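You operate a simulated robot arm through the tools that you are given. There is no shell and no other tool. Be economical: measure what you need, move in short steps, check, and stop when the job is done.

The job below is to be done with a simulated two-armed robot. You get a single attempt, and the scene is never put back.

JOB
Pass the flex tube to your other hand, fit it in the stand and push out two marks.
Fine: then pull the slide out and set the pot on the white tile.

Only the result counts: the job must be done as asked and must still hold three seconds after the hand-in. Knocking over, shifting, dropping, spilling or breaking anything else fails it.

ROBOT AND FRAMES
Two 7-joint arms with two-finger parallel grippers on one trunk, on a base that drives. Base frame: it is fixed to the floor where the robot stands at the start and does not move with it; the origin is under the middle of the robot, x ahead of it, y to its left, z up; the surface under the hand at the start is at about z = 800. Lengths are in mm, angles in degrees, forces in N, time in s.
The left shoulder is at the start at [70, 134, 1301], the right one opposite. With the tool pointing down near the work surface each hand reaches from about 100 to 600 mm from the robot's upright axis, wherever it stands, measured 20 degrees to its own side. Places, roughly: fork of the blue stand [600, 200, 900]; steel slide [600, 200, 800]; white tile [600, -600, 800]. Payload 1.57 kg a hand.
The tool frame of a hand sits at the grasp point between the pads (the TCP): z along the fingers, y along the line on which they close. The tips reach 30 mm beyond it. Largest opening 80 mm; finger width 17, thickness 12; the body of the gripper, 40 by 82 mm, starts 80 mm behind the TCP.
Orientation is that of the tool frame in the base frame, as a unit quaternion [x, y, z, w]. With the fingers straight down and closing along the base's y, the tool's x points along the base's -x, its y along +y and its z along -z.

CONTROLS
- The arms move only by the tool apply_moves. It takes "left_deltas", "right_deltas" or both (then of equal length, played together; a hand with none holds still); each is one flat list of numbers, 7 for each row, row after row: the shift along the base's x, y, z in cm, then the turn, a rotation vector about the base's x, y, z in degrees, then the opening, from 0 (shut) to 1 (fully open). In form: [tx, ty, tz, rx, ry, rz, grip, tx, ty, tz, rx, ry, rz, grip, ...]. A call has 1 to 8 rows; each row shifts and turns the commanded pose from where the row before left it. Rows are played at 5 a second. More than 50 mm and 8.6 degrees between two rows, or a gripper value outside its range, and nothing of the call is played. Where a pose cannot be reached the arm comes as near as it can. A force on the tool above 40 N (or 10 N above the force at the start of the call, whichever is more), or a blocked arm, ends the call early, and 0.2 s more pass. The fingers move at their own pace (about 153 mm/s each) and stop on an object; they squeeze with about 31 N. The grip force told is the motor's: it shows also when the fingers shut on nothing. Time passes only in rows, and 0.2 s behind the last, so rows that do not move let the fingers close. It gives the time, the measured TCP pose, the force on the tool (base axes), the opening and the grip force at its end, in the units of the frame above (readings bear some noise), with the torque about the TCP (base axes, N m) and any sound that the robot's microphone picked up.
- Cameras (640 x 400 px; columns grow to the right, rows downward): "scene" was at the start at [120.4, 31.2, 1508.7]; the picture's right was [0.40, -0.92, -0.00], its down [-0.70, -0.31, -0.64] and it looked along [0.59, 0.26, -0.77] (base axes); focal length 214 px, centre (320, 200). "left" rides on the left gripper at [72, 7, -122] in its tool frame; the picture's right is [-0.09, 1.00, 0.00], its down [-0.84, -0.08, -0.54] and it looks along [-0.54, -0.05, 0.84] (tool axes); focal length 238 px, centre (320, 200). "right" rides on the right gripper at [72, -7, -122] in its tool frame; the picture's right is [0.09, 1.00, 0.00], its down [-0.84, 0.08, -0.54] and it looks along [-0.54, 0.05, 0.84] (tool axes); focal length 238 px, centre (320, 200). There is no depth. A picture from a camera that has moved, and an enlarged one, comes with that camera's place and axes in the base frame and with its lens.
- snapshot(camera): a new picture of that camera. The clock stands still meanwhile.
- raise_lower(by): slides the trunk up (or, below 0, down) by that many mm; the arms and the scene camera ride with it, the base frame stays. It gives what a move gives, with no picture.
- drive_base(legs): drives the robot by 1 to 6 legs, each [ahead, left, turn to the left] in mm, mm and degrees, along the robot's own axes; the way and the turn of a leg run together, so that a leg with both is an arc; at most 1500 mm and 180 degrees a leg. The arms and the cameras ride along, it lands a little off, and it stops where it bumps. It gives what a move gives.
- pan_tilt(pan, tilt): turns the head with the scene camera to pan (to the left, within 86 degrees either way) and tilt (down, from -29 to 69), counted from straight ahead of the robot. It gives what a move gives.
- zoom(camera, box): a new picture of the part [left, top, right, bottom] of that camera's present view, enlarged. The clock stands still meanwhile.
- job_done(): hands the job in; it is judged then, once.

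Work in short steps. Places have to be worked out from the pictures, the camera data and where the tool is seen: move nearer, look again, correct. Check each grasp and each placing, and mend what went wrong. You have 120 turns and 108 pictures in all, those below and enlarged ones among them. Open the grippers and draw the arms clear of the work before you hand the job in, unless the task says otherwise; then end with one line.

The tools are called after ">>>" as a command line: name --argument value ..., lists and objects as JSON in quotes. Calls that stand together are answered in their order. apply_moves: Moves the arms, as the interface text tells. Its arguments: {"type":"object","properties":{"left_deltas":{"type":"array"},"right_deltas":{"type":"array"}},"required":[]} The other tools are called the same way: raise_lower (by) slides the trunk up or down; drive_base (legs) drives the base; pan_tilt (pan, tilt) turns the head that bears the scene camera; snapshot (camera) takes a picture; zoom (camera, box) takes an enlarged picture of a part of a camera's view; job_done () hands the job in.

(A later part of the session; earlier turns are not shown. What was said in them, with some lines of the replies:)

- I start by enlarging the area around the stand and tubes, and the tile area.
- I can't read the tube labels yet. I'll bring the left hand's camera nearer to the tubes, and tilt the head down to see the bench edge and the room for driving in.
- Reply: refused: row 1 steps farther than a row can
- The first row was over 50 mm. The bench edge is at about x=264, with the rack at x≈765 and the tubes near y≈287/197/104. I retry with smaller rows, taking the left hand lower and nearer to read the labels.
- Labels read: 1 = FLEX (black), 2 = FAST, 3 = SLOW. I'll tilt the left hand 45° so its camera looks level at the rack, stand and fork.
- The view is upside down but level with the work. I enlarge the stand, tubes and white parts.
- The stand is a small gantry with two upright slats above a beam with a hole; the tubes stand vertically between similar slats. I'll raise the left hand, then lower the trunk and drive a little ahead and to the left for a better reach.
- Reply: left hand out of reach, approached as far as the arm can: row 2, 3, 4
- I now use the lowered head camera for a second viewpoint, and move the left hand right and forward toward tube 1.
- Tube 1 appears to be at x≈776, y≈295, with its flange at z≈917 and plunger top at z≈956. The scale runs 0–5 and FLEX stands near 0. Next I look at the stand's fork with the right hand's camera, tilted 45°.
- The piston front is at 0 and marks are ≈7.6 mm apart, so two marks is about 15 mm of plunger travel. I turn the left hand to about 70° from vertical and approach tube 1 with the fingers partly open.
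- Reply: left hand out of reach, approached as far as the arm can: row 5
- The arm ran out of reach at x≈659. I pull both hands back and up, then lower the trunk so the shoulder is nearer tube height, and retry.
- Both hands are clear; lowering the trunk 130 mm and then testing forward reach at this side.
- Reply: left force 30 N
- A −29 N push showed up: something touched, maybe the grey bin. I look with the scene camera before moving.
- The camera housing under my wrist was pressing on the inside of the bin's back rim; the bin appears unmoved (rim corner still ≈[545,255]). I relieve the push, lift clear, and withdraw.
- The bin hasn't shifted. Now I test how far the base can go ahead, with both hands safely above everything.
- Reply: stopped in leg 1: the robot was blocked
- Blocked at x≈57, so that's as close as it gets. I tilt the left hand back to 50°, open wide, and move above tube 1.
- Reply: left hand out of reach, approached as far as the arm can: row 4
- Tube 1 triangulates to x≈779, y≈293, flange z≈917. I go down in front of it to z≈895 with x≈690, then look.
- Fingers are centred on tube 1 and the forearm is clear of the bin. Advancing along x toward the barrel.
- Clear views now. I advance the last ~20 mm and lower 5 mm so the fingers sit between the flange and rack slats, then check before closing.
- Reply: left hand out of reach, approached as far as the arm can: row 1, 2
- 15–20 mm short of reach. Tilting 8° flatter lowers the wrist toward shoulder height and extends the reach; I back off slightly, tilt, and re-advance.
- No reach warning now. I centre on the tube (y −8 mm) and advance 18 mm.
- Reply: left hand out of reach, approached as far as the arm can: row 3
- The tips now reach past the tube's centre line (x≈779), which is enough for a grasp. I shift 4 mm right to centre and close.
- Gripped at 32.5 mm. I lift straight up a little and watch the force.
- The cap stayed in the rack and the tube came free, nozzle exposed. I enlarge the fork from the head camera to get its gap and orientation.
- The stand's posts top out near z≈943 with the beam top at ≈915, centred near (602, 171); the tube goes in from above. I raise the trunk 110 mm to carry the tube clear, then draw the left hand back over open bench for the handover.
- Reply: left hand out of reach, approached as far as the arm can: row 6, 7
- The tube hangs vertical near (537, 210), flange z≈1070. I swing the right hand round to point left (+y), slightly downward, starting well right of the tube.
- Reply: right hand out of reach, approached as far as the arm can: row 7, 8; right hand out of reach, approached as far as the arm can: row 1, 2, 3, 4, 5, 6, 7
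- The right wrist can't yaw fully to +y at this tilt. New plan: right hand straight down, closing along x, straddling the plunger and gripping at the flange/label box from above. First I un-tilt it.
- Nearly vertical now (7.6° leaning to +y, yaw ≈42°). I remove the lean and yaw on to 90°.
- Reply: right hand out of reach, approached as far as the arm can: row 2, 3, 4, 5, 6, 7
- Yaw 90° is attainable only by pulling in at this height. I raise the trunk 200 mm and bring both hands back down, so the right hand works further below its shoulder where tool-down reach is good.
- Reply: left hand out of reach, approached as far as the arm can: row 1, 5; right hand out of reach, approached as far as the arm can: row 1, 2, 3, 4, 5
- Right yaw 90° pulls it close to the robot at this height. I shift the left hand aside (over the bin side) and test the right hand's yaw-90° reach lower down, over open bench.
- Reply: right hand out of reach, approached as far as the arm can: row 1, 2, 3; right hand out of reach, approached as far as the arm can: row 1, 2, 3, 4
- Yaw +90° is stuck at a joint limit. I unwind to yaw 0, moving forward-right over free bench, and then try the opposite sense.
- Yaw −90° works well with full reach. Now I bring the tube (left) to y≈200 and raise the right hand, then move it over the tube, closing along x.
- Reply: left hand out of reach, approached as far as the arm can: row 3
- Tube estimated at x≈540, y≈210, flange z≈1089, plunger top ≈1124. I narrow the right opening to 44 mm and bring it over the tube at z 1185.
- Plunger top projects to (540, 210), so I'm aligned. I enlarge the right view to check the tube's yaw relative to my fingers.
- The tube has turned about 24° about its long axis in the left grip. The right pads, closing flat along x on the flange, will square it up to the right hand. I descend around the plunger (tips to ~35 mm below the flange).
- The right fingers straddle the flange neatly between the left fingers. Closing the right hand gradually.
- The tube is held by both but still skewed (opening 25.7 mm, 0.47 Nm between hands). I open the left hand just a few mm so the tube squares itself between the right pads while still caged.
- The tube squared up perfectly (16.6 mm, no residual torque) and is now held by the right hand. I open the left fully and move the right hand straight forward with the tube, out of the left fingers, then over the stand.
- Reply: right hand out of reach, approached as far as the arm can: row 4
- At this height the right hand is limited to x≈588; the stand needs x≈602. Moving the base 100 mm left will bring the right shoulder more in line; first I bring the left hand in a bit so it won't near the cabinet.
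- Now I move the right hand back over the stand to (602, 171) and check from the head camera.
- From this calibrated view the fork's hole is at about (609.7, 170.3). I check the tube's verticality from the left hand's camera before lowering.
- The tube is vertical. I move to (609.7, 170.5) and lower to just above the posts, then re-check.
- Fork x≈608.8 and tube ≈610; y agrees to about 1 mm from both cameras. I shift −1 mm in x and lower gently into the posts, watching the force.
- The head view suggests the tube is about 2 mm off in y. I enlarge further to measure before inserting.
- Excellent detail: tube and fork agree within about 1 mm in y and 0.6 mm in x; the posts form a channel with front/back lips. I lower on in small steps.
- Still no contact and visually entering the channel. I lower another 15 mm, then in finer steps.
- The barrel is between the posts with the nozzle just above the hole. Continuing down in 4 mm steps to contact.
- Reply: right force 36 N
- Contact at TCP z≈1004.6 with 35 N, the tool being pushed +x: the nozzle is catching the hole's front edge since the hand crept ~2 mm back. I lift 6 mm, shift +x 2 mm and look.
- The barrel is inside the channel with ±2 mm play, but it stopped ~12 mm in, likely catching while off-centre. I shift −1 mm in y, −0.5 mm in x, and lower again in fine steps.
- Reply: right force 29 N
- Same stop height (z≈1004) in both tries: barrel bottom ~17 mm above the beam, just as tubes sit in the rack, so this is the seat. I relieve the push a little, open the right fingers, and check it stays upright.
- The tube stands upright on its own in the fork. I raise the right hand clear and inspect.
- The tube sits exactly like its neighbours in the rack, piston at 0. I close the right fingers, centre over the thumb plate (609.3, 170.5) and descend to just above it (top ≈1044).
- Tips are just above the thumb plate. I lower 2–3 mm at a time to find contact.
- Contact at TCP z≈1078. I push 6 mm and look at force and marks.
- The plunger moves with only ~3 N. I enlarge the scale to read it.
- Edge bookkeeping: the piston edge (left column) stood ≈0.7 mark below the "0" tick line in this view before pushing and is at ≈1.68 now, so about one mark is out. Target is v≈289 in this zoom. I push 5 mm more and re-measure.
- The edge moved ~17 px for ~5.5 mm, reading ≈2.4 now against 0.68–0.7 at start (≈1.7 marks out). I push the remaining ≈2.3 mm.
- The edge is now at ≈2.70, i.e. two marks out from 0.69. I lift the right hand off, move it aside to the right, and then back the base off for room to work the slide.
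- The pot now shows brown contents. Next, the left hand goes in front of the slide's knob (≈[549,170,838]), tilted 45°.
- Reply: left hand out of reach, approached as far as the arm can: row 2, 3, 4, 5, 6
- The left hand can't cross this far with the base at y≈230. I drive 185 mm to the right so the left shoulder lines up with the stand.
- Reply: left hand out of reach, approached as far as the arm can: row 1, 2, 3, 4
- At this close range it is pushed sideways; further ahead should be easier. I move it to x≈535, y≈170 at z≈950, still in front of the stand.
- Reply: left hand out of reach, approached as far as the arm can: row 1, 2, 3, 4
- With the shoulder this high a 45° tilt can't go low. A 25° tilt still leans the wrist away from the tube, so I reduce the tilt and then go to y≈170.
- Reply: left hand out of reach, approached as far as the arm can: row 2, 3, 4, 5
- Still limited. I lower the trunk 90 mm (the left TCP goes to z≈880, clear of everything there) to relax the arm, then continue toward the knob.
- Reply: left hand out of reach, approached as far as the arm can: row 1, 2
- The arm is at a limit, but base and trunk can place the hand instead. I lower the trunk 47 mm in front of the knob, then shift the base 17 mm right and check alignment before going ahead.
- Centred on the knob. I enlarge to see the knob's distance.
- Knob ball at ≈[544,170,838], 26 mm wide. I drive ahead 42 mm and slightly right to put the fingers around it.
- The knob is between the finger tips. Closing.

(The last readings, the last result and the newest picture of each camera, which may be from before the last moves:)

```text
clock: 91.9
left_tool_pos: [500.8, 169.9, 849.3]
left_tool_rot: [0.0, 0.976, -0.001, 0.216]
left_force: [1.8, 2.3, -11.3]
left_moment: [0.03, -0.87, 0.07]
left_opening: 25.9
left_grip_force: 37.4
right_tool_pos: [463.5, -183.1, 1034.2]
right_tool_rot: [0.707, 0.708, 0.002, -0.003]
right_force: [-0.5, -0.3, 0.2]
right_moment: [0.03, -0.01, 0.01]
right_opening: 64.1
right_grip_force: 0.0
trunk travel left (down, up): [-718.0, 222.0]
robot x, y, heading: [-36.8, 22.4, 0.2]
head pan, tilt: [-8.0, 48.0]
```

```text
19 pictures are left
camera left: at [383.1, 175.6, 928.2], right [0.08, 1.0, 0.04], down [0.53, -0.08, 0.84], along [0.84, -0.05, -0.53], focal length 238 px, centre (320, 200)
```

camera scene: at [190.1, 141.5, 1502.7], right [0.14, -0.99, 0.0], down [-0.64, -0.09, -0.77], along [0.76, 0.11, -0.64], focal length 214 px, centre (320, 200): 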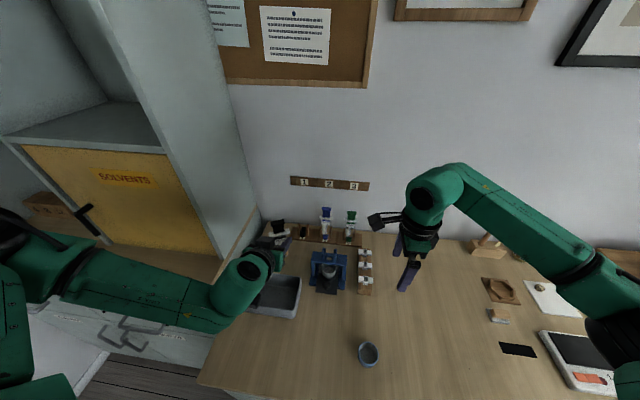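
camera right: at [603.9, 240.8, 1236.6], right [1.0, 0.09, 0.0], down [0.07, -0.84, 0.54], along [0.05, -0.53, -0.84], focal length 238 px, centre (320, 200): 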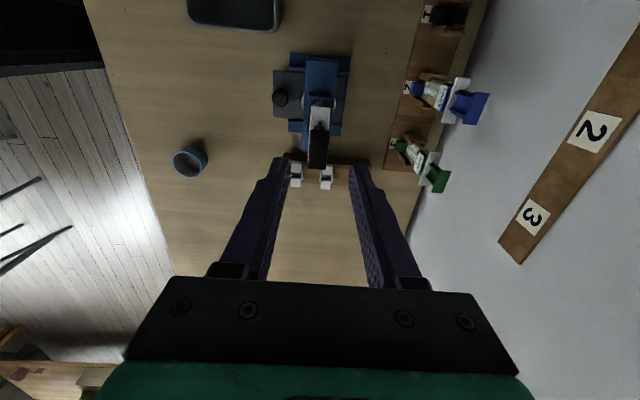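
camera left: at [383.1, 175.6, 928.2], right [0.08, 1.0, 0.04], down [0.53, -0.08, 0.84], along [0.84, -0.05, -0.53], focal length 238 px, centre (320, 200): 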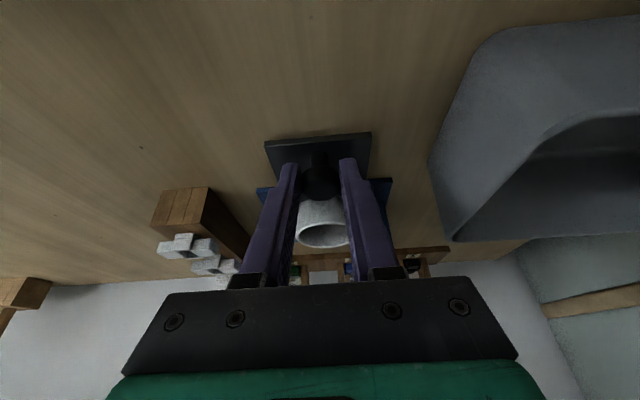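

The slide and pot follow smoothly. Pulling another 65 mm.

>>> drive_base --legs '[[-65, 0, 0]]'

>>> snapshot --camera "scene"

```text
clock: 92.9
left_tool_pos: [432.5, 169.5, 851.0]
left_tool_rot: [0.0, 0.976, -0.001, 0.218]
left_force: [1.1, 2.6, 2.8]
left_moment: [0.2, 0.48, -0.1]
left_opening: 25.9
left_grip_force: 36.9
right_tool_pos: [395.4, -181.9, 1035.8]
right_tool_rot: [0.707, 0.707, 0.003, -0.001]
right_force: [0.2, 0.2, -0.7]
right_moment: [0.01, 0.01, -0.01]
right_opening: 63.9
right_grip_force: 0.0
trunk travel left (down, up): [-718.0, 222.0]
robot x, y, heading: [-100.9, 25.6, -0.2]
head pan, tilt: [-8.0, 48.0]
```

```text
18 pictures are left
camera scene: at [27.2, 14.9, 1354.5], right [-0.14, -0.99, 0.0], down [-0.74, 0.1, -0.67], along [0.66, -0.09, -0.74], focal length 214 px, centre (320, 200)
```

scene: 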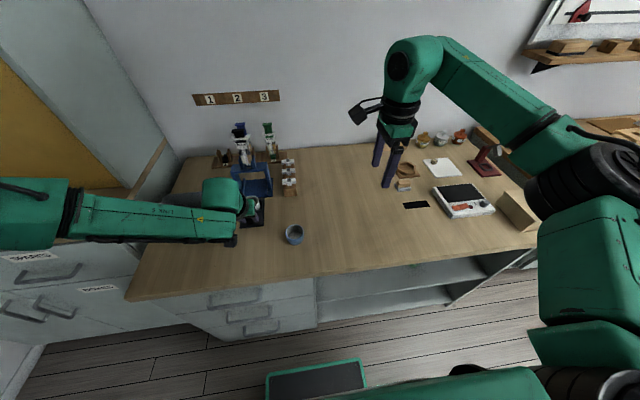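

The slide is out by ~105 mm with the pot on it. I open the left hand and lift off the knob with the trunk, then check the pot's place.

>>> apply_moves --left_deltas '[0, 0, 0, 0, 0, 0, 0.6, 0, 0, 0, 0, 0, 0, 0.9, 0, 0, 0, 0, 0, 0, 0.9]'

>>> raise_lower --by 90

>>> snapshot --camera "left"

```text
clock: 93.7
left_tool_pos: [434.6, 169.7, 850.3]
left_tool_rot: [-0.001, 0.976, 0.0, 0.218]
left_force: [0.0, -0.4, 0.6]
left_moment: [0.0, -0.04, 0.0]
left_opening: 72.1
left_grip_force: 0.0
right_tool_pos: [395.5, -182.6, 1035.6]
right_tool_rot: [0.707, 0.707, 0.001, -0.002]
right_force: [0.4, 0.1, 0.3]
right_moment: [0.01, -0.01, 0.02]
right_opening: 64.1
right_grip_force: 0.1
trunk travel left (down, up): [-718.0, 222.0]
robot x, y, heading: [-100.7, 26.9, 0.2]
head pan, tilt: [-8.0, 48.0]
```

```text
clock: 94.9
left_tool_pos: [434.2, 168.3, 940.7]
left_tool_rot: [-0.001, 0.976, 0.0, 0.218]
left_force: [0.2, -0.3, -0.8]
left_moment: [-0.02, 0.02, 0.0]
left_opening: 72.4
left_grip_force: 0.0
right_tool_pos: [396.1, -183.3, 1125.9]
right_tool_rot: [0.707, 0.707, 0.003, -0.001]
right_force: [0.6, -0.2, 0.0]
right_moment: [0.02, 0.02, 0.02]
right_opening: 64.0
right_grip_force: 0.2
trunk travel left (down, up): [-808.0, 132.0]
robot x, y, heading: [-99.0, 23.4, -0.1]
head pan, tilt: [-8.0, 48.0]
```

```text
17 pictures are left
camera left: at [315.6, 175.1, 1019.8], right [0.08, 1.0, 0.04], down [0.53, -0.08, 0.85], along [0.85, -0.05, -0.53], focal length 238 px, centre (320, 200)
```

left: 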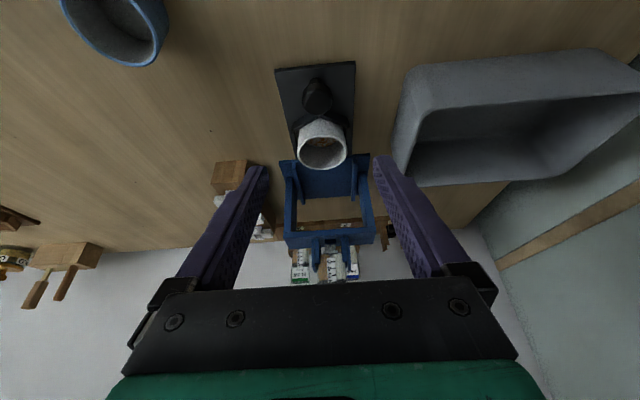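

Pot rim centre is at about (504, 169), 55 mm wide. I open fully and drive ahead 64 mm to bring the fingers over it.

>>> apply_moves --left_deltas '[0, 0, 0, 0, 0, 0, 1, 0, 0, 0, 0, 0, 0, 1]'

>>> drive_base --legs '[[64, 0, 0]]'

>>> raise_lower --by -50

>>> snapshot --camera "left"

```text
clock: 95.5
left_tool_pos: [434.1, 169.6, 940.8]
left_tool_rot: [0.0, 0.976, -0.001, 0.218]
left_force: [0.2, -0.4, -0.2]
left_moment: [0.03, 0.02, -0.01]
left_opening: 80.0
left_grip_force: 0.1
right_tool_pos: [395.9, -182.5, 1126.2]
right_tool_rot: [0.707, 0.707, 0.002, -0.001]
right_force: [0.1, 0.4, 0.4]
right_moment: [-0.01, -0.01, -0.04]
right_opening: 64.2
right_grip_force: 0.1
trunk travel left (down, up): [-808.0, 132.0]
robot x, y, heading: [-101.0, 26.1, -0.2]
head pan, tilt: [-8.0, 48.0]
```

```text
clock: 96.5
left_tool_pos: [492.4, 169.8, 944.2]
left_tool_rot: [-0.001, 0.975, 0.0, 0.22]
left_force: [0.0, -1.2, -0.1]
left_moment: [0.01, -0.02, 0.01]
left_opening: 80.0
left_grip_force: 0.0
right_tool_pos: [454.6, -182.9, 1128.9]
right_tool_rot: [0.707, 0.707, 0.004, 0.0]
right_force: [-0.3, -0.2, -0.6]
right_moment: [0.01, -0.08, 0.02]
right_opening: 64.0
right_grip_force: 0.1
trunk travel left (down, up): [-808.0, 132.0]
robot x, y, heading: [-37.4, 24.2, 0.5]
head pan, tilt: [-8.0, 48.0]
```

```text
clock: 97.5
left_tool_pos: [497.8, 170.4, 890.4]
left_tool_rot: [-0.001, 0.976, 0.0, 0.218]
left_force: [0.5, -0.6, -0.6]
left_moment: [-0.04, -0.04, 0.01]
left_opening: 80.0
left_grip_force: 0.0
right_tool_pos: [459.9, -182.2, 1075.4]
right_tool_rot: [0.707, 0.707, 0.003, -0.002]
right_force: [0.5, 0.1, 0.0]
right_moment: [0.0, 0.02, 0.01]
right_opening: 63.6
right_grip_force: 0.1
trunk travel left (down, up): [-758.0, 182.0]
robot x, y, heading: [-37.6, 23.9, 0.0]
head pan, tilt: [-8.0, 48.0]
```

```text
16 pictures are left
camera left: at [379.0, 175.3, 969.8], right [0.08, 1.0, 0.04], down [0.53, -0.08, 0.85], along [0.85, -0.05, -0.53], focal length 238 px, centre (320, 200)
```

left: 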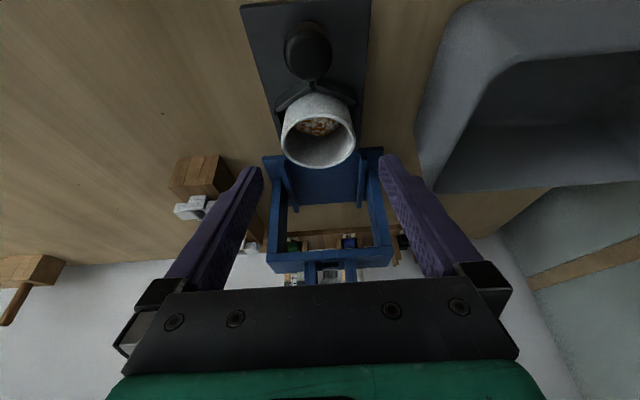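

The pot is centred between the fingers. Lowering the trunk 38 mm to put the tips at mid-height of the pot, then closing.

>>> raise_lower --by -38

>>> apply_moves --left_deltas '[0, 0, 0, 0, 0, 0, 0.8, 0, 0, 0, 0, 0, 0, 0.5, 0, 0, 0, 0, 0, 0, 0.5, 0, 0, 0, 0, 0, 0, 0.5]'

>>> snapshot --camera "left"

```text
clock: 98.3
left_tool_pos: [496.2, 168.9, 853.0]
left_tool_rot: [-0.001, 0.976, 0.0, 0.218]
left_force: [-0.6, 0.2, 0.4]
left_moment: [0.0, 0.02, 0.01]
left_opening: 80.2
left_grip_force: 0.1
right_tool_pos: [459.4, -182.8, 1038.5]
right_tool_rot: [0.708, 0.706, 0.004, -0.001]
right_force: [0.1, -0.2, 0.3]
right_moment: [-0.01, -0.04, 0.03]
right_opening: 64.0
right_grip_force: 0.2
trunk travel left (down, up): [-720.0, 220.0]
robot x, y, heading: [-37.6, 26.3, -0.0]
head pan, tilt: [-8.0, 48.0]
```

```text
clock: 99.3
left_tool_pos: [497.6, 169.2, 852.8]
left_tool_rot: [-0.001, 0.976, 0.0, 0.218]
left_force: [-0.9, 2.9, 1.4]
left_moment: [0.09, 0.14, -0.13]
left_opening: 62.7
left_grip_force: 45.2
right_tool_pos: [459.8, -183.1, 1037.3]
right_tool_rot: [0.707, 0.707, 0.003, -0.002]
right_force: [0.2, 0.8, -0.1]
right_moment: [0.01, -0.02, 0.0]
right_opening: 64.1
right_grip_force: 0.0
trunk travel left (down, up): [-720.0, 220.0]
robot x, y, heading: [-38.5, 26.7, -0.0]
head pan, tilt: [-8.0, 48.0]
```

```text
15 pictures are left
camera left: at [379.0, 175.5, 931.8], right [0.08, 1.0, 0.04], down [0.53, -0.08, 0.85], along [0.85, -0.05, -0.53], focal length 238 px, centre (320, 200)
```

left: 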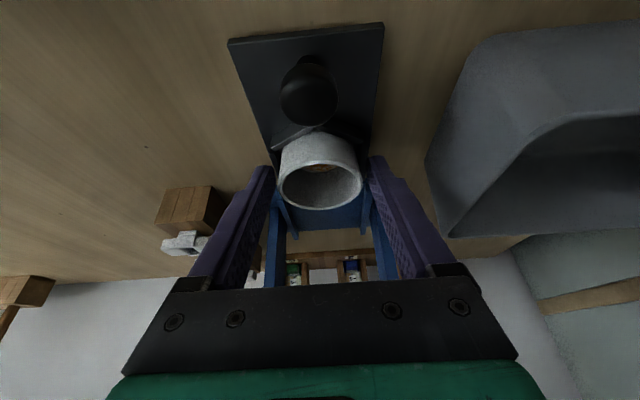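

Grip stopped at 62.7 mm, wider than the pot rim (~52 mm), so the tips may be on the slide's bracket rather than the pot. I enlarge before lifting.

>>> zoom --camera "left" --box '[240, 100, 400, 250]'

```text
2.67 times, centred on (320, 175) of left
camera zoom: at [379.0, 175.5, 931.8], right [0.08, 1.0, 0.04], down [0.53, -0.08, 0.85], along [0.85, -0.05, -0.53], focal length 636 px, centre (320, 267)
```

zoom: 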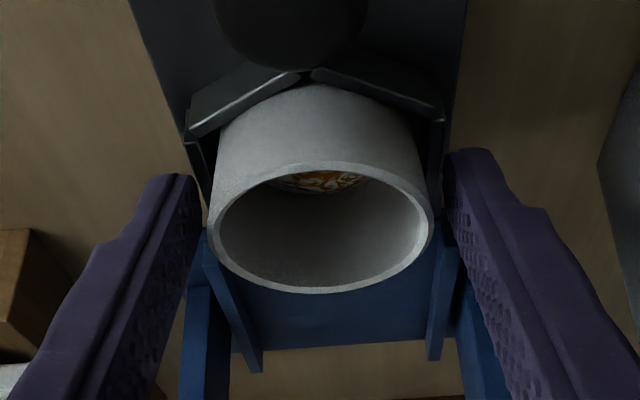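

The tips were on the bracket's side walls. The pot shows only ~17 mm above the bracket (z≈826–843), so I open, raise 8 mm and close again.

>>> apply_moves --left_deltas '[0, 0, 0, 0, 0, 0, 0.9, 0, 0, 0, 0, 0, 0, 0.9]'

>>> raise_lower --by 8

>>> apply_moves --left_deltas '[0, 0, 0, 0, 0, 0, 0.75, 0, 0, 0, 0, 0, 0, 0.4, 0, 0, 0, 0, 0, 0, 0.3, 0, 0, 0, 0, 0, 0, 0.3]'

>>> zoom --camera "left" --box '[240, 100, 400, 250]'

```text
clock: 99.9
left_tool_pos: [496.9, 168.8, 853.7]
left_tool_rot: [-0.001, 0.976, 0.0, 0.218]
left_force: [0.3, 0.1, 0.9]
left_moment: [0.03, -0.02, 0.02]
left_opening: 71.6
left_grip_force: 0.1
right_tool_pos: [459.0, -183.3, 1038.1]
right_tool_rot: [0.707, 0.708, 0.002, -0.001]
right_force: [0.3, -0.6, -0.1]
right_moment: [0.0, -0.02, -0.03]
right_opening: 64.0
right_grip_force: 0.0
trunk travel left (down, up): [-720.0, 220.0]
robot x, y, heading: [-39.0, 28.3, -0.0]
head pan, tilt: [-8.0, 48.0]
```

```text
clock: 100.4
left_tool_pos: [495.6, 168.5, 862.2]
left_tool_rot: [-0.002, 0.976, 0.0, 0.218]
left_force: [-0.4, -0.4, -0.3]
left_moment: [0.0, 0.0, -0.01]
left_opening: 71.9
left_grip_force: 0.1
right_tool_pos: [459.5, -183.6, 1045.0]
right_tool_rot: [0.707, 0.708, 0.002, -0.002]
right_force: [-0.4, 0.5, -0.3]
right_moment: [0.03, -0.04, 0.03]
right_opening: 63.9
right_grip_force: 0.0
trunk travel left (down, up): [-728.0, 212.0]
robot x, y, heading: [-38.7, 25.4, 0.2]
head pan, tilt: [-8.0, 48.0]
```

```text
clock: 101.4
left_tool_pos: [498.2, 169.4, 861.2]
left_tool_rot: [-0.001, 0.976, -0.001, 0.217]
left_force: [0.7, 0.7, 0.6]
left_moment: [0.04, -0.05, -0.02]
left_opening: 50.7
left_grip_force: 30.7
right_tool_pos: [458.6, -183.4, 1046.9]
right_tool_rot: [0.707, 0.707, 0.003, -0.001]
right_force: [0.3, -0.8, -1.3]
right_moment: [0.03, 0.01, 0.02]
right_opening: 64.0
right_grip_force: 0.1
trunk travel left (down, up): [-728.0, 212.0]
robot x, y, heading: [-33.6, 24.3, 0.3]
head pan, tilt: [-8.0, 48.0]
```

```text
2.67 times, centred on (320, 175) of left
camera zoom: at [379.0, 175.4, 939.8], right [0.08, 1.0, 0.04], down [0.53, -0.08, 0.85], along [0.85, -0.05, -0.53], focal length 636 px, centre (320, 267)
```

zoom: 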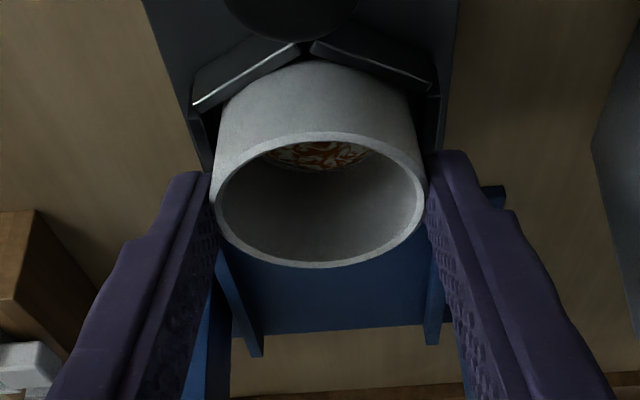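

Now it grips the pot itself (50.7 mm). I lift 20 mm and check that it comes alone and level.

>>> raise_lower --by 20

>>> snapshot --camera "left"

```text
clock: 102.1
left_tool_pos: [497.2, 168.8, 882.0]
left_tool_rot: [-0.001, 0.976, 0.0, 0.218]
left_force: [1.0, 0.4, 0.0]
left_moment: [0.01, 0.03, -0.02]
left_opening: 51.4
left_grip_force: 30.9
right_tool_pos: [460.6, -182.3, 1066.6]
right_tool_rot: [0.707, 0.707, 0.003, -0.001]
right_force: [1.1, -0.6, -0.9]
right_moment: [-0.03, 0.0, 0.0]
right_opening: 63.8
right_grip_force: 0.0
trunk travel left (down, up): [-748.0, 192.0]
robot x, y, heading: [-36.1, 23.5, 0.1]
head pan, tilt: [-8.0, 48.0]
```

```text
12 pictures are left
camera left: at [379.0, 175.3, 959.9], right [0.08, 1.0, 0.04], down [0.53, -0.08, 0.85], along [0.85, -0.05, -0.53], focal length 238 px, centre (320, 200)
```

left: 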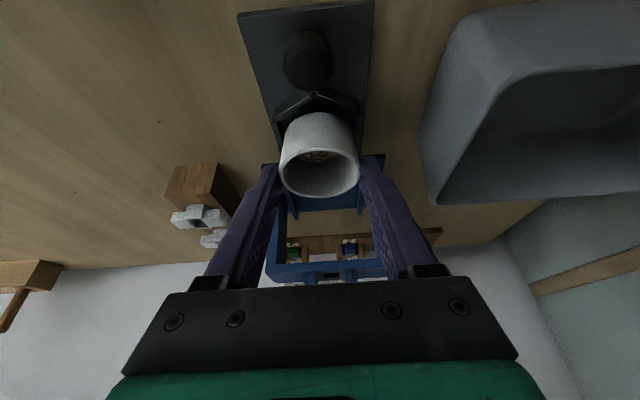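

The pot came up alone and level; the slide stayed. I raise the trunk another 120 mm and look to the right with the head for the tile and what stands there.

>>> raise_lower --by 120

>>> pan_tilt --pan -55 --tilt 38

>>> snapshot --camera "scene"

```text
clock: 103.6
left_tool_pos: [496.9, 169.3, 1000.5]
left_tool_rot: [-0.001, 0.976, -0.001, 0.219]
left_force: [-0.3, -1.1, 1.0]
left_moment: [-0.01, -0.05, -0.02]
left_opening: 50.9
left_grip_force: 30.8
right_tool_pos: [461.7, -183.1, 1185.3]
right_tool_rot: [0.708, 0.707, 0.002, -0.001]
right_force: [0.1, 0.1, -0.6]
right_moment: [-0.01, -0.02, 0.02]
right_opening: 64.2
right_grip_force: 0.1
trunk travel left (down, up): [-868.0, 72.0]
robot x, y, heading: [-36.9, 23.5, 0.3]
head pan, tilt: [-8.0, 48.0]
```

```text
clock: 104.8
left_tool_pos: [496.4, 169.4, 1001.1]
left_tool_rot: [-0.001, 0.976, 0.0, 0.218]
left_force: [0.2, -0.3, -0.9]
left_moment: [0.0, 0.06, -0.03]
left_opening: 50.7
left_grip_force: 31.0
right_tool_pos: [459.0, -182.7, 1185.5]
right_tool_rot: [0.706, 0.708, 0.003, -0.001]
right_force: [-0.9, -0.9, -0.9]
right_moment: [0.01, -0.04, -0.03]
right_opening: 64.0
right_grip_force: 0.1
trunk travel left (down, up): [-868.0, 72.0]
robot x, y, heading: [-39.4, 24.2, 0.1]
head pan, tilt: [-55.0, 38.0]
```

```text
11 pictures are left
camera scene: at [62.6, -45.2, 1518.7], right [-0.82, -0.58, 0.0], down [-0.35, 0.5, -0.79], along [0.45, -0.64, -0.62], focal length 214 px, centre (320, 200)
```

scene: 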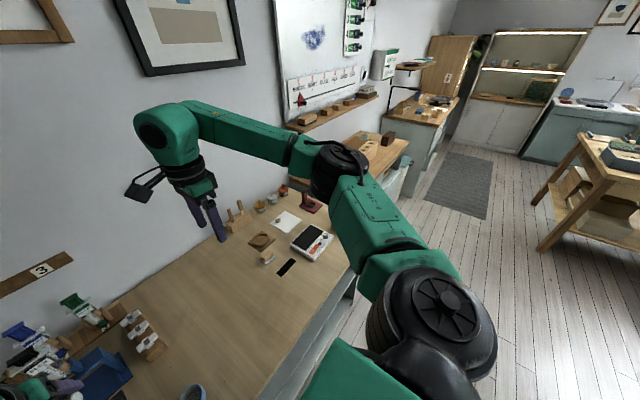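

The way right is open floor and nothing tall is in the hands' path. I drive 740 mm to the right in three legs with the pot held level.

>>> drive_base --legs '[[0, -250, 0], [0, -250, 0], [0, -240, 0]]'

>>> snapshot --camera "left"

```text
clock: 109.4
left_tool_pos: [498.8, -567.0, 1001.2]
left_tool_rot: [-0.002, 0.976, -0.001, 0.217]
left_force: [0.2, 0.0, -0.8]
left_moment: [-0.02, -0.03, -0.01]
left_opening: 50.6
left_grip_force: 31.3
right_tool_pos: [461.6, -918.9, 1186.5]
right_tool_rot: [0.707, 0.707, 0.002, -0.001]
right_force: [-0.2, 0.0, -0.3]
right_moment: [-0.01, 0.01, 0.02]
right_opening: 63.9
right_grip_force: 0.0
trunk travel left (down, up): [-868.0, 72.0]
robot x, y, heading: [-32.3, -714.2, -0.2]
head pan, tilt: [-55.0, 38.0]
```

```text
10 pictures are left
camera left: at [381.1, -561.9, 1079.5], right [0.08, 1.0, 0.04], down [0.53, -0.07, 0.85], along [0.85, -0.05, -0.53], focal length 238 px, centre (320, 200)
```

left: 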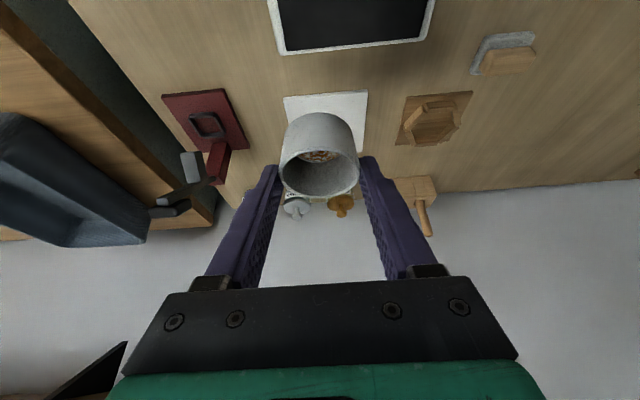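

The tile spans about x 569–678, y −617…−504, with a small object at its far left corner (653, −534). I aim for pot centre (605, −572). First I draw the right hand in, then drive ahead 80 mm.

>>> apply_moves --right_deltas '[-3, 2, 1, 0, 0, 0, 0.8, -3, 2, 1, 0, 0, 0, 0.8, -3, 2, 1, 0, 0, 0, 0.8, 0, 0, 0, 0, 0, 0, 0.8]'

>>> drive_base --legs '[[78, -5, 0]]'

>>> apply_moves --left_deltas '[0.7, 0, 0, 0, 0, 0, 0.3, 0.7, 0, 0, 0, 0, 0, 0.3, 0, 0, 0, 0, 0, 0, 0.3]'

```text
clock: 110.4
left_tool_pos: [499.3, -569.1, 1001.7]
left_tool_rot: [-0.001, 0.976, 0.0, 0.218]
left_force: [0.3, 0.2, 0.1]
left_moment: [0.01, -0.02, 0.02]
left_opening: 50.7
left_grip_force: 30.5
right_tool_pos: [371.3, -861.6, 1215.6]
right_tool_rot: [0.707, 0.707, 0.003, -0.002]
right_force: [0.2, 0.6, 0.0]
right_moment: [0.02, 0.0, -0.01]
right_opening: 64.4
right_grip_force: 0.0
trunk travel left (down, up): [-868.0, 72.0]
robot x, y, heading: [-34.7, -712.2, 0.1]
head pan, tilt: [-55.0, 38.0]
```

```text
clock: 111.4
left_tool_pos: [570.7, -575.6, 1004.7]
left_tool_rot: [0.0, 0.975, -0.001, 0.221]
left_force: [-1.0, -0.4, -0.6]
left_moment: [-0.03, -0.05, 0.01]
left_opening: 50.5
left_grip_force: 30.9
right_tool_pos: [443.3, -866.9, 1220.4]
right_tool_rot: [0.707, 0.708, 0.005, 0.001]
right_force: [-0.8, 0.5, 0.1]
right_moment: [-0.02, -0.04, 0.02]
right_opening: 64.0
right_grip_force: 0.1
trunk travel left (down, up): [-868.0, 72.0]
robot x, y, heading: [40.5, -716.7, -0.1]
head pan, tilt: [-55.0, 38.0]
```

```text
clock: 112.2
left_tool_pos: [586.8, -570.2, 1005.2]
left_tool_rot: [0.001, 0.976, -0.001, 0.218]
left_force: [0.9, -0.6, -0.1]
left_moment: [0.04, -0.03, 0.01]
left_opening: 50.8
left_grip_force: 31.4
left hand out of reach, approached as far as the arm can: row 1, 2
right_tool_pos: [450.5, -867.8, 1214.7]
right_tool_rot: [0.707, 0.707, 0.004, -0.003]
right_force: [0.9, -0.3, -0.7]
right_moment: [-0.01, -0.03, -0.03]
right_opening: 64.1
right_grip_force: 0.2
trunk travel left (down, up): [-868.0, 72.0]
robot x, y, heading: [40.9, -719.1, -0.3]
head pan, tilt: [-55.0, 38.0]
```

I drive 10 mm more ahead, then lower the trunk 100 mm and look.

>>> drive_base --legs '[[11, 0, 0]]'

>>> raise_lower --by -110

>>> snapshot --camera "left"

```text
clock: 113.0
left_tool_pos: [595.3, -571.0, 1007.2]
left_tool_rot: [-0.001, 0.976, -0.001, 0.218]
left_force: [0.7, -0.1, -0.4]
left_moment: [-0.03, -0.02, 0.01]
left_opening: 50.7
left_grip_force: 31.3
right_tool_pos: [457.1, -868.2, 1217.4]
right_tool_rot: [0.707, 0.707, 0.005, 0.0]
right_force: [0.0, 0.2, 0.2]
right_moment: [-0.01, -0.05, 0.02]
right_opening: 63.9
right_grip_force: 0.0
trunk travel left (down, up): [-868.0, 72.0]
robot x, y, heading: [54.2, -720.0, 0.4]
head pan, tilt: [-55.0, 38.0]
```

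```text
clock: 114.4
left_tool_pos: [597.9, -571.0, 895.6]
left_tool_rot: [-0.001, 0.976, -0.001, 0.218]
left_force: [0.3, -0.6, 0.8]
left_moment: [0.02, 0.02, 0.01]
left_opening: 50.6
left_grip_force: 30.7
right_tool_pos: [458.7, -867.8, 1106.3]
right_tool_rot: [0.707, 0.707, 0.004, -0.001]
right_force: [-0.3, 0.5, 0.5]
right_moment: [-0.01, -0.04, 0.0]
right_opening: 63.9
right_grip_force: 0.1
trunk travel left (down, up): [-758.0, 182.0]
robot x, y, heading: [54.6, -719.9, -0.1]
head pan, tilt: [-55.0, 38.0]
```

```text
9 pictures are left
camera left: at [479.0, -564.6, 974.2], right [0.08, 1.0, 0.04], down [0.53, -0.08, 0.85], along [0.85, -0.05, -0.53], focal length 238 px, centre (320, 200)
```

left: 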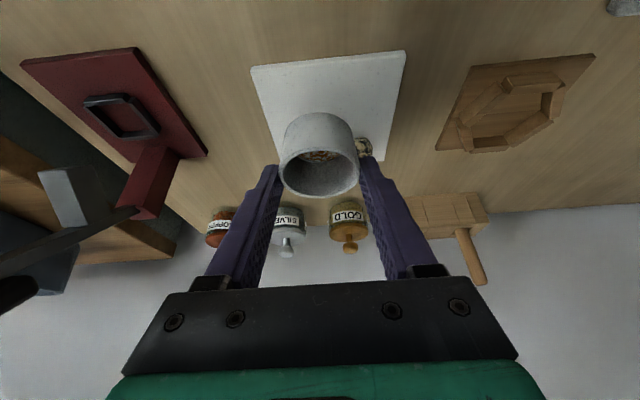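

The pot is over the tile's near half, clear of the small stone. Lowering 36 mm.

>>> raise_lower --by -36

>>> snapshot --camera "left"

```text
clock: 115.2
left_tool_pos: [597.2, -570.4, 859.4]
left_tool_rot: [-0.001, 0.976, 0.0, 0.219]
left_force: [0.0, -0.5, 0.8]
left_moment: [-0.03, 0.04, 0.02]
left_opening: 50.7
left_grip_force: 31.7
right_tool_pos: [460.0, -866.7, 1071.4]
right_tool_rot: [0.707, 0.707, 0.003, -0.001]
right_force: [-0.8, -0.1, 0.0]
right_moment: [0.0, -0.01, 0.0]
right_opening: 63.7
right_grip_force: 0.1
trunk travel left (down, up): [-722.0, 218.0]
robot x, y, heading: [50.5, -723.4, -0.1]
head pan, tilt: [-55.0, 38.0]
```

```text
8 pictures are left
camera left: at [478.8, -564.6, 938.2], right [0.08, 1.0, 0.04], down [0.53, -0.08, 0.85], along [0.85, -0.05, -0.53], focal length 238 px, centre (320, 200)
```

left: 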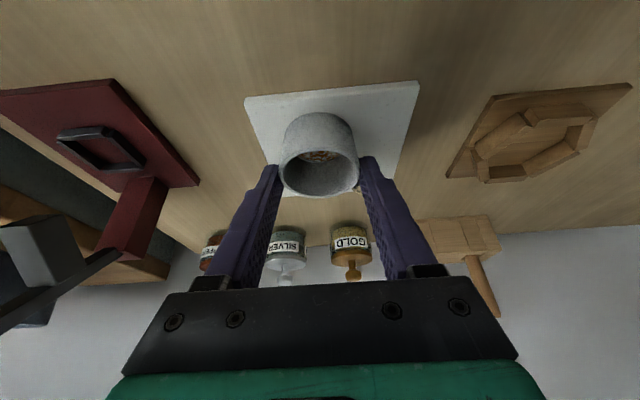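

No contact yet. I lower 3 mm at a time, watching the force for touch-down.

>>> raise_lower --by -4

>>> raise_lower --by -2

```text
clock: 115.7
left_tool_pos: [598.3, -571.1, 856.5]
left_tool_rot: [-0.001, 0.976, 0.0, 0.219]
left_force: [-0.8, -0.1, 6.1]
left_moment: [-0.08, -0.03, -0.01]
left_opening: 50.8
left_grip_force: 31.3
right_tool_pos: [459.8, -867.0, 1066.4]
right_tool_rot: [0.707, 0.707, 0.004, -0.002]
right_force: [0.4, 0.2, 1.5]
right_moment: [0.0, -0.03, 0.01]
right_opening: 63.9
right_grip_force: 0.0
trunk travel left (down, up): [-718.0, 222.0]
robot x, y, heading: [52.5, -723.7, 0.1]
head pan, tilt: [-55.0, 38.0]
```

```text
clock: 116.2
left_tool_pos: [596.1, -571.5, 855.9]
left_tool_rot: [0.0, 0.975, 0.0, 0.222]
left_force: [2.2, 2.5, 16.4]
left_moment: [-0.03, -0.1, -0.02]
left_opening: 50.8
left_grip_force: 30.8
right_tool_pos: [458.5, -868.4, 1065.0]
right_tool_rot: [0.707, 0.707, 0.005, 0.0]
right_force: [-0.4, -0.4, -0.4]
right_moment: [-0.01, -0.03, 0.04]
right_opening: 64.1
right_grip_force: 0.1
trunk travel left (down, up): [-716.0, 224.0]
robot x, y, heading: [53.0, -722.3, -0.0]
head pan, tilt: [-55.0, 38.0]
```

The pot touches down (16 N). I ease up 2 mm, open the fingers only as far as needed, and check.

>>> raise_lower --by 2

>>> apply_moves --left_deltas '[0, 0, 0, 0, 0, 0, 0.7, 0, 0, 0, 0, 0, 0, 0.85, 0, 0, 0, 0, 0, 0, 0.85]'

>>> raise_lower --by 120

>>> snapshot --camera "left"

```text
clock: 116.8
left_tool_pos: [596.8, -571.1, 856.3]
left_tool_rot: [0.001, 0.976, 0.0, 0.219]
left_force: [4.7, 0.5, 13.8]
left_moment: [-0.06, -0.22, 0.05]
left_opening: 51.0
left_grip_force: 31.2
right_tool_pos: [458.1, -868.7, 1065.4]
right_tool_rot: [0.708, 0.707, 0.005, -0.002]
right_force: [-0.2, 0.0, 0.6]
right_moment: [-0.06, -0.01, 0.03]
right_opening: 63.8
right_grip_force: 0.1
trunk travel left (down, up): [-718.0, 222.0]
robot x, y, heading: [50.7, -719.6, -0.0]
head pan, tilt: [-55.0, 38.0]
```

```text
clock: 117.6
left_tool_pos: [597.9, -571.9, 854.6]
left_tool_rot: [-0.001, 0.976, -0.001, 0.216]
left_force: [-0.1, -0.3, 0.0]
left_moment: [0.03, 0.01, -0.01]
left_opening: 67.9
left_grip_force: 0.1
right_tool_pos: [461.0, -867.8, 1066.5]
right_tool_rot: [0.707, 0.707, 0.004, -0.002]
right_force: [-0.9, 0.1, -0.6]
right_moment: [0.01, -0.02, 0.02]
right_opening: 64.0
right_grip_force: 0.0
trunk travel left (down, up): [-718.0, 222.0]
robot x, y, heading: [53.7, -715.8, -0.0]
head pan, tilt: [-55.0, 38.0]
```

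```text
clock: 119.1
left_tool_pos: [597.0, -571.0, 974.9]
left_tool_rot: [0.0, 0.976, -0.001, 0.218]
left_force: [0.1, 0.1, -0.8]
left_moment: [0.01, 0.0, 0.02]
left_opening: 68.0
left_grip_force: 0.1
right_tool_pos: [459.6, -867.4, 1185.6]
right_tool_rot: [0.706, 0.708, 0.004, -0.002]
right_force: [0.3, 0.0, -0.7]
right_moment: [-0.02, 0.01, 0.02]
right_opening: 63.7
right_grip_force: 0.1
trunk travel left (down, up): [-838.0, 102.0]
robot x, y, heading: [55.2, -717.4, 0.1]
head pan, tilt: [-55.0, 38.0]
```

```text
7 pictures are left
camera left: at [479.1, -564.6, 1054.0], right [0.08, 1.0, 0.04], down [0.53, -0.08, 0.85], along [0.85, -0.05, -0.53], focal length 238 px, centre (320, 200)
```

left: 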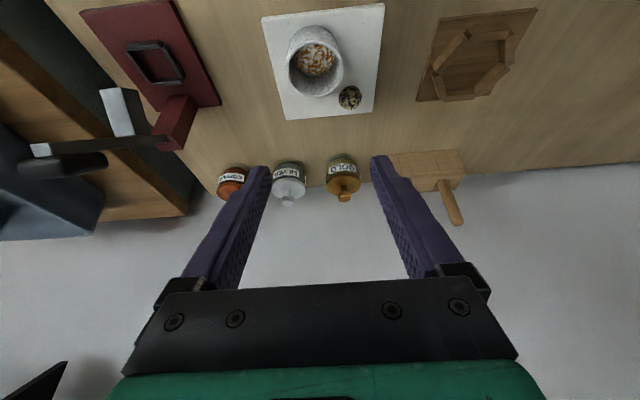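

The pot stands wholly on the tile with its contents, the stone undisturbed. I back the base away and take a last look at the stand area.

>>> drive_base --legs '[[-180, 0, 0]]'

>>> pan_tilt --pan 40 --tilt 28

>>> snapshot --camera "scene"

```text
clock: 120.6
left_tool_pos: [418.5, -571.7, 973.2]
left_tool_rot: [0.0, 0.976, -0.001, 0.216]
left_force: [0.2, -0.2, -0.4]
left_moment: [0.0, -0.01, -0.02]
left_opening: 68.0
left_grip_force: 0.1
right_tool_pos: [281.4, -867.5, 1185.3]
right_tool_rot: [0.708, 0.706, 0.003, -0.003]
right_force: [0.1, 0.8, -0.6]
right_moment: [0.01, 0.05, 0.0]
right_opening: 63.9
right_grip_force: 0.0
trunk travel left (down, up): [-838.0, 102.0]
robot x, y, heading: [-128.9, -719.1, -0.3]
head pan, tilt: [-55.0, 38.0]
```

```text
clock: 122.3
left_tool_pos: [416.9, -570.6, 975.9]
left_tool_rot: [0.0, 0.976, -0.001, 0.218]
left_force: [0.5, 0.1, -0.1]
left_moment: [-0.01, -0.02, -0.01]
left_opening: 68.1
left_grip_force: 0.1
right_tool_pos: [280.3, -868.3, 1186.4]
right_tool_rot: [0.708, 0.706, 0.003, -0.002]
right_force: [-0.4, -0.9, 0.4]
right_moment: [-0.02, 0.04, 0.02]
right_opening: 63.9
right_grip_force: 0.2
trunk travel left (down, up): [-838.0, 102.0]
robot x, y, heading: [-127.5, -719.5, 0.2]
head pan, tilt: [40.0, 28.0]
```

```text
6 pictures are left
camera scene: at [-7.1, -660.1, 1504.2], right [0.64, -0.77, 0.0], down [-0.36, -0.3, -0.88], along [0.68, 0.57, -0.47], focal length 214 px, centre (320, 200)
```

scene: 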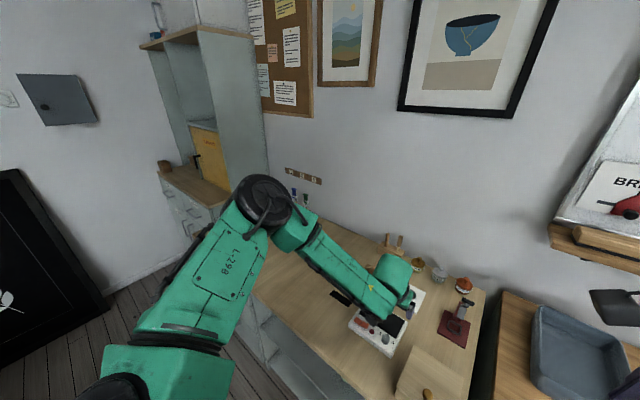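

The arm hides the stand. I drive 450 mm back left (hands high, well in front of everything) for a clear look.

>>> drive_base --legs '[[-60, 450, 0]]'

>>> pan_tilt --pan 20 --tilt 35

>>> snapshot --camera "scene"

```text
clock: 125.0
left_tool_pos: [358.9, -120.7, 975.9]
left_tool_rot: [0.003, 0.976, -0.001, 0.217]
left_force: [0.3, -0.1, -0.5]
left_moment: [0.02, 0.01, 0.0]
left_opening: 67.9
left_grip_force: 0.0
right_tool_pos: [219.7, -417.7, 1186.5]
right_tool_rot: [0.709, 0.705, 0.002, -0.002]
right_force: [0.5, 0.0, 0.1]
right_moment: [-0.01, 0.03, -0.01]
right_opening: 63.8
right_grip_force: 0.1
trunk travel left (down, up): [-838.0, 102.0]
robot x, y, heading: [-185.7, -265.8, -0.6]
head pan, tilt: [40.0, 28.0]
```

```text
clock: 125.9
left_tool_pos: [359.7, -119.5, 974.5]
left_tool_rot: [0.003, 0.976, -0.001, 0.219]
left_force: [0.6, -0.5, 0.2]
left_moment: [-0.02, 0.01, -0.02]
left_opening: 68.0
left_grip_force: 0.0
right_tool_pos: [220.5, -416.5, 1185.8]
right_tool_rot: [0.71, 0.705, 0.003, -0.001]
right_force: [1.3, -0.4, 0.1]
right_moment: [-0.02, -0.01, 0.03]
right_opening: 64.0
right_grip_force: 0.0
trunk travel left (down, up): [-838.0, 102.0]
robot x, y, heading: [-186.2, -261.4, -0.3]
head pan, tilt: [20.0, 35.0]
```

```text
5 pictures are left
camera scene: at [-53.1, -234.7, 1493.3], right [0.34, -0.94, 0.0], down [-0.54, -0.19, -0.82], along [0.77, 0.28, -0.57], focal length 214 px, centre (320, 200)
```

scene: 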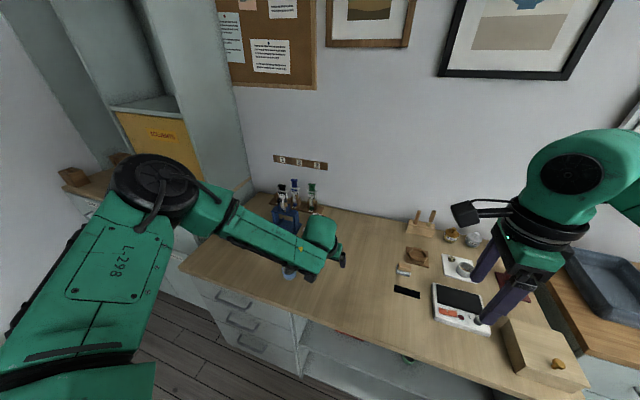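

Both areas are visible. One enlargement each to confirm the tube and the pot.

>>> zoom --camera "scene" --box '[250, 165, 350, 285]'

>>> zoom --camera "scene" --box '[390, 200, 520, 330]'

```text
3.33 times, centred on (300, 225) of scene
camera zoom: at [-53.1, -234.7, 1493.3], right [0.34, -0.94, 0.0], down [-0.54, -0.19, -0.82], along [0.77, 0.28, -0.57], focal length 715 px, centre (387, 117)
```

zoom: 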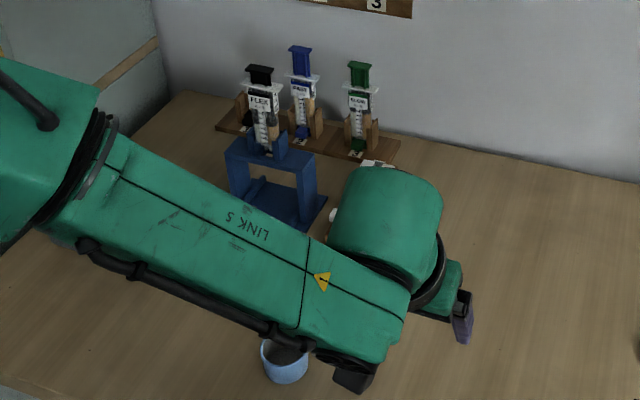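

```text
3.08 times, centred on (455, 265) of scene
camera zoom: at [-53.1, -234.7, 1493.3], right [0.34, -0.94, 0.0], down [-0.54, -0.19, -0.82], along [0.77, 0.28, -0.57], focal length 660 px, centre (-95, 0)
```

zoom: 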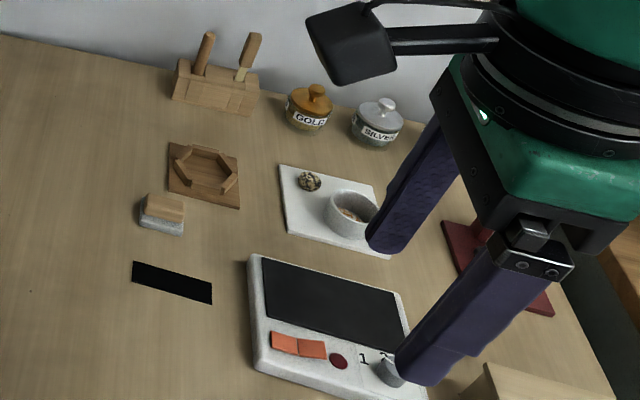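

The tube is upright in the stand, the pot is on the white tile, and both hands are open and clear. Handing in.

>>> job_done

```text
The job is handed in.
```

I handed the job in. The FLEX tube went from the left hand to the right and is seated in the stand, about two marks are pushed out (read from the camera scale), the slide is pulled out, and the pot is on the white tile with its contents.
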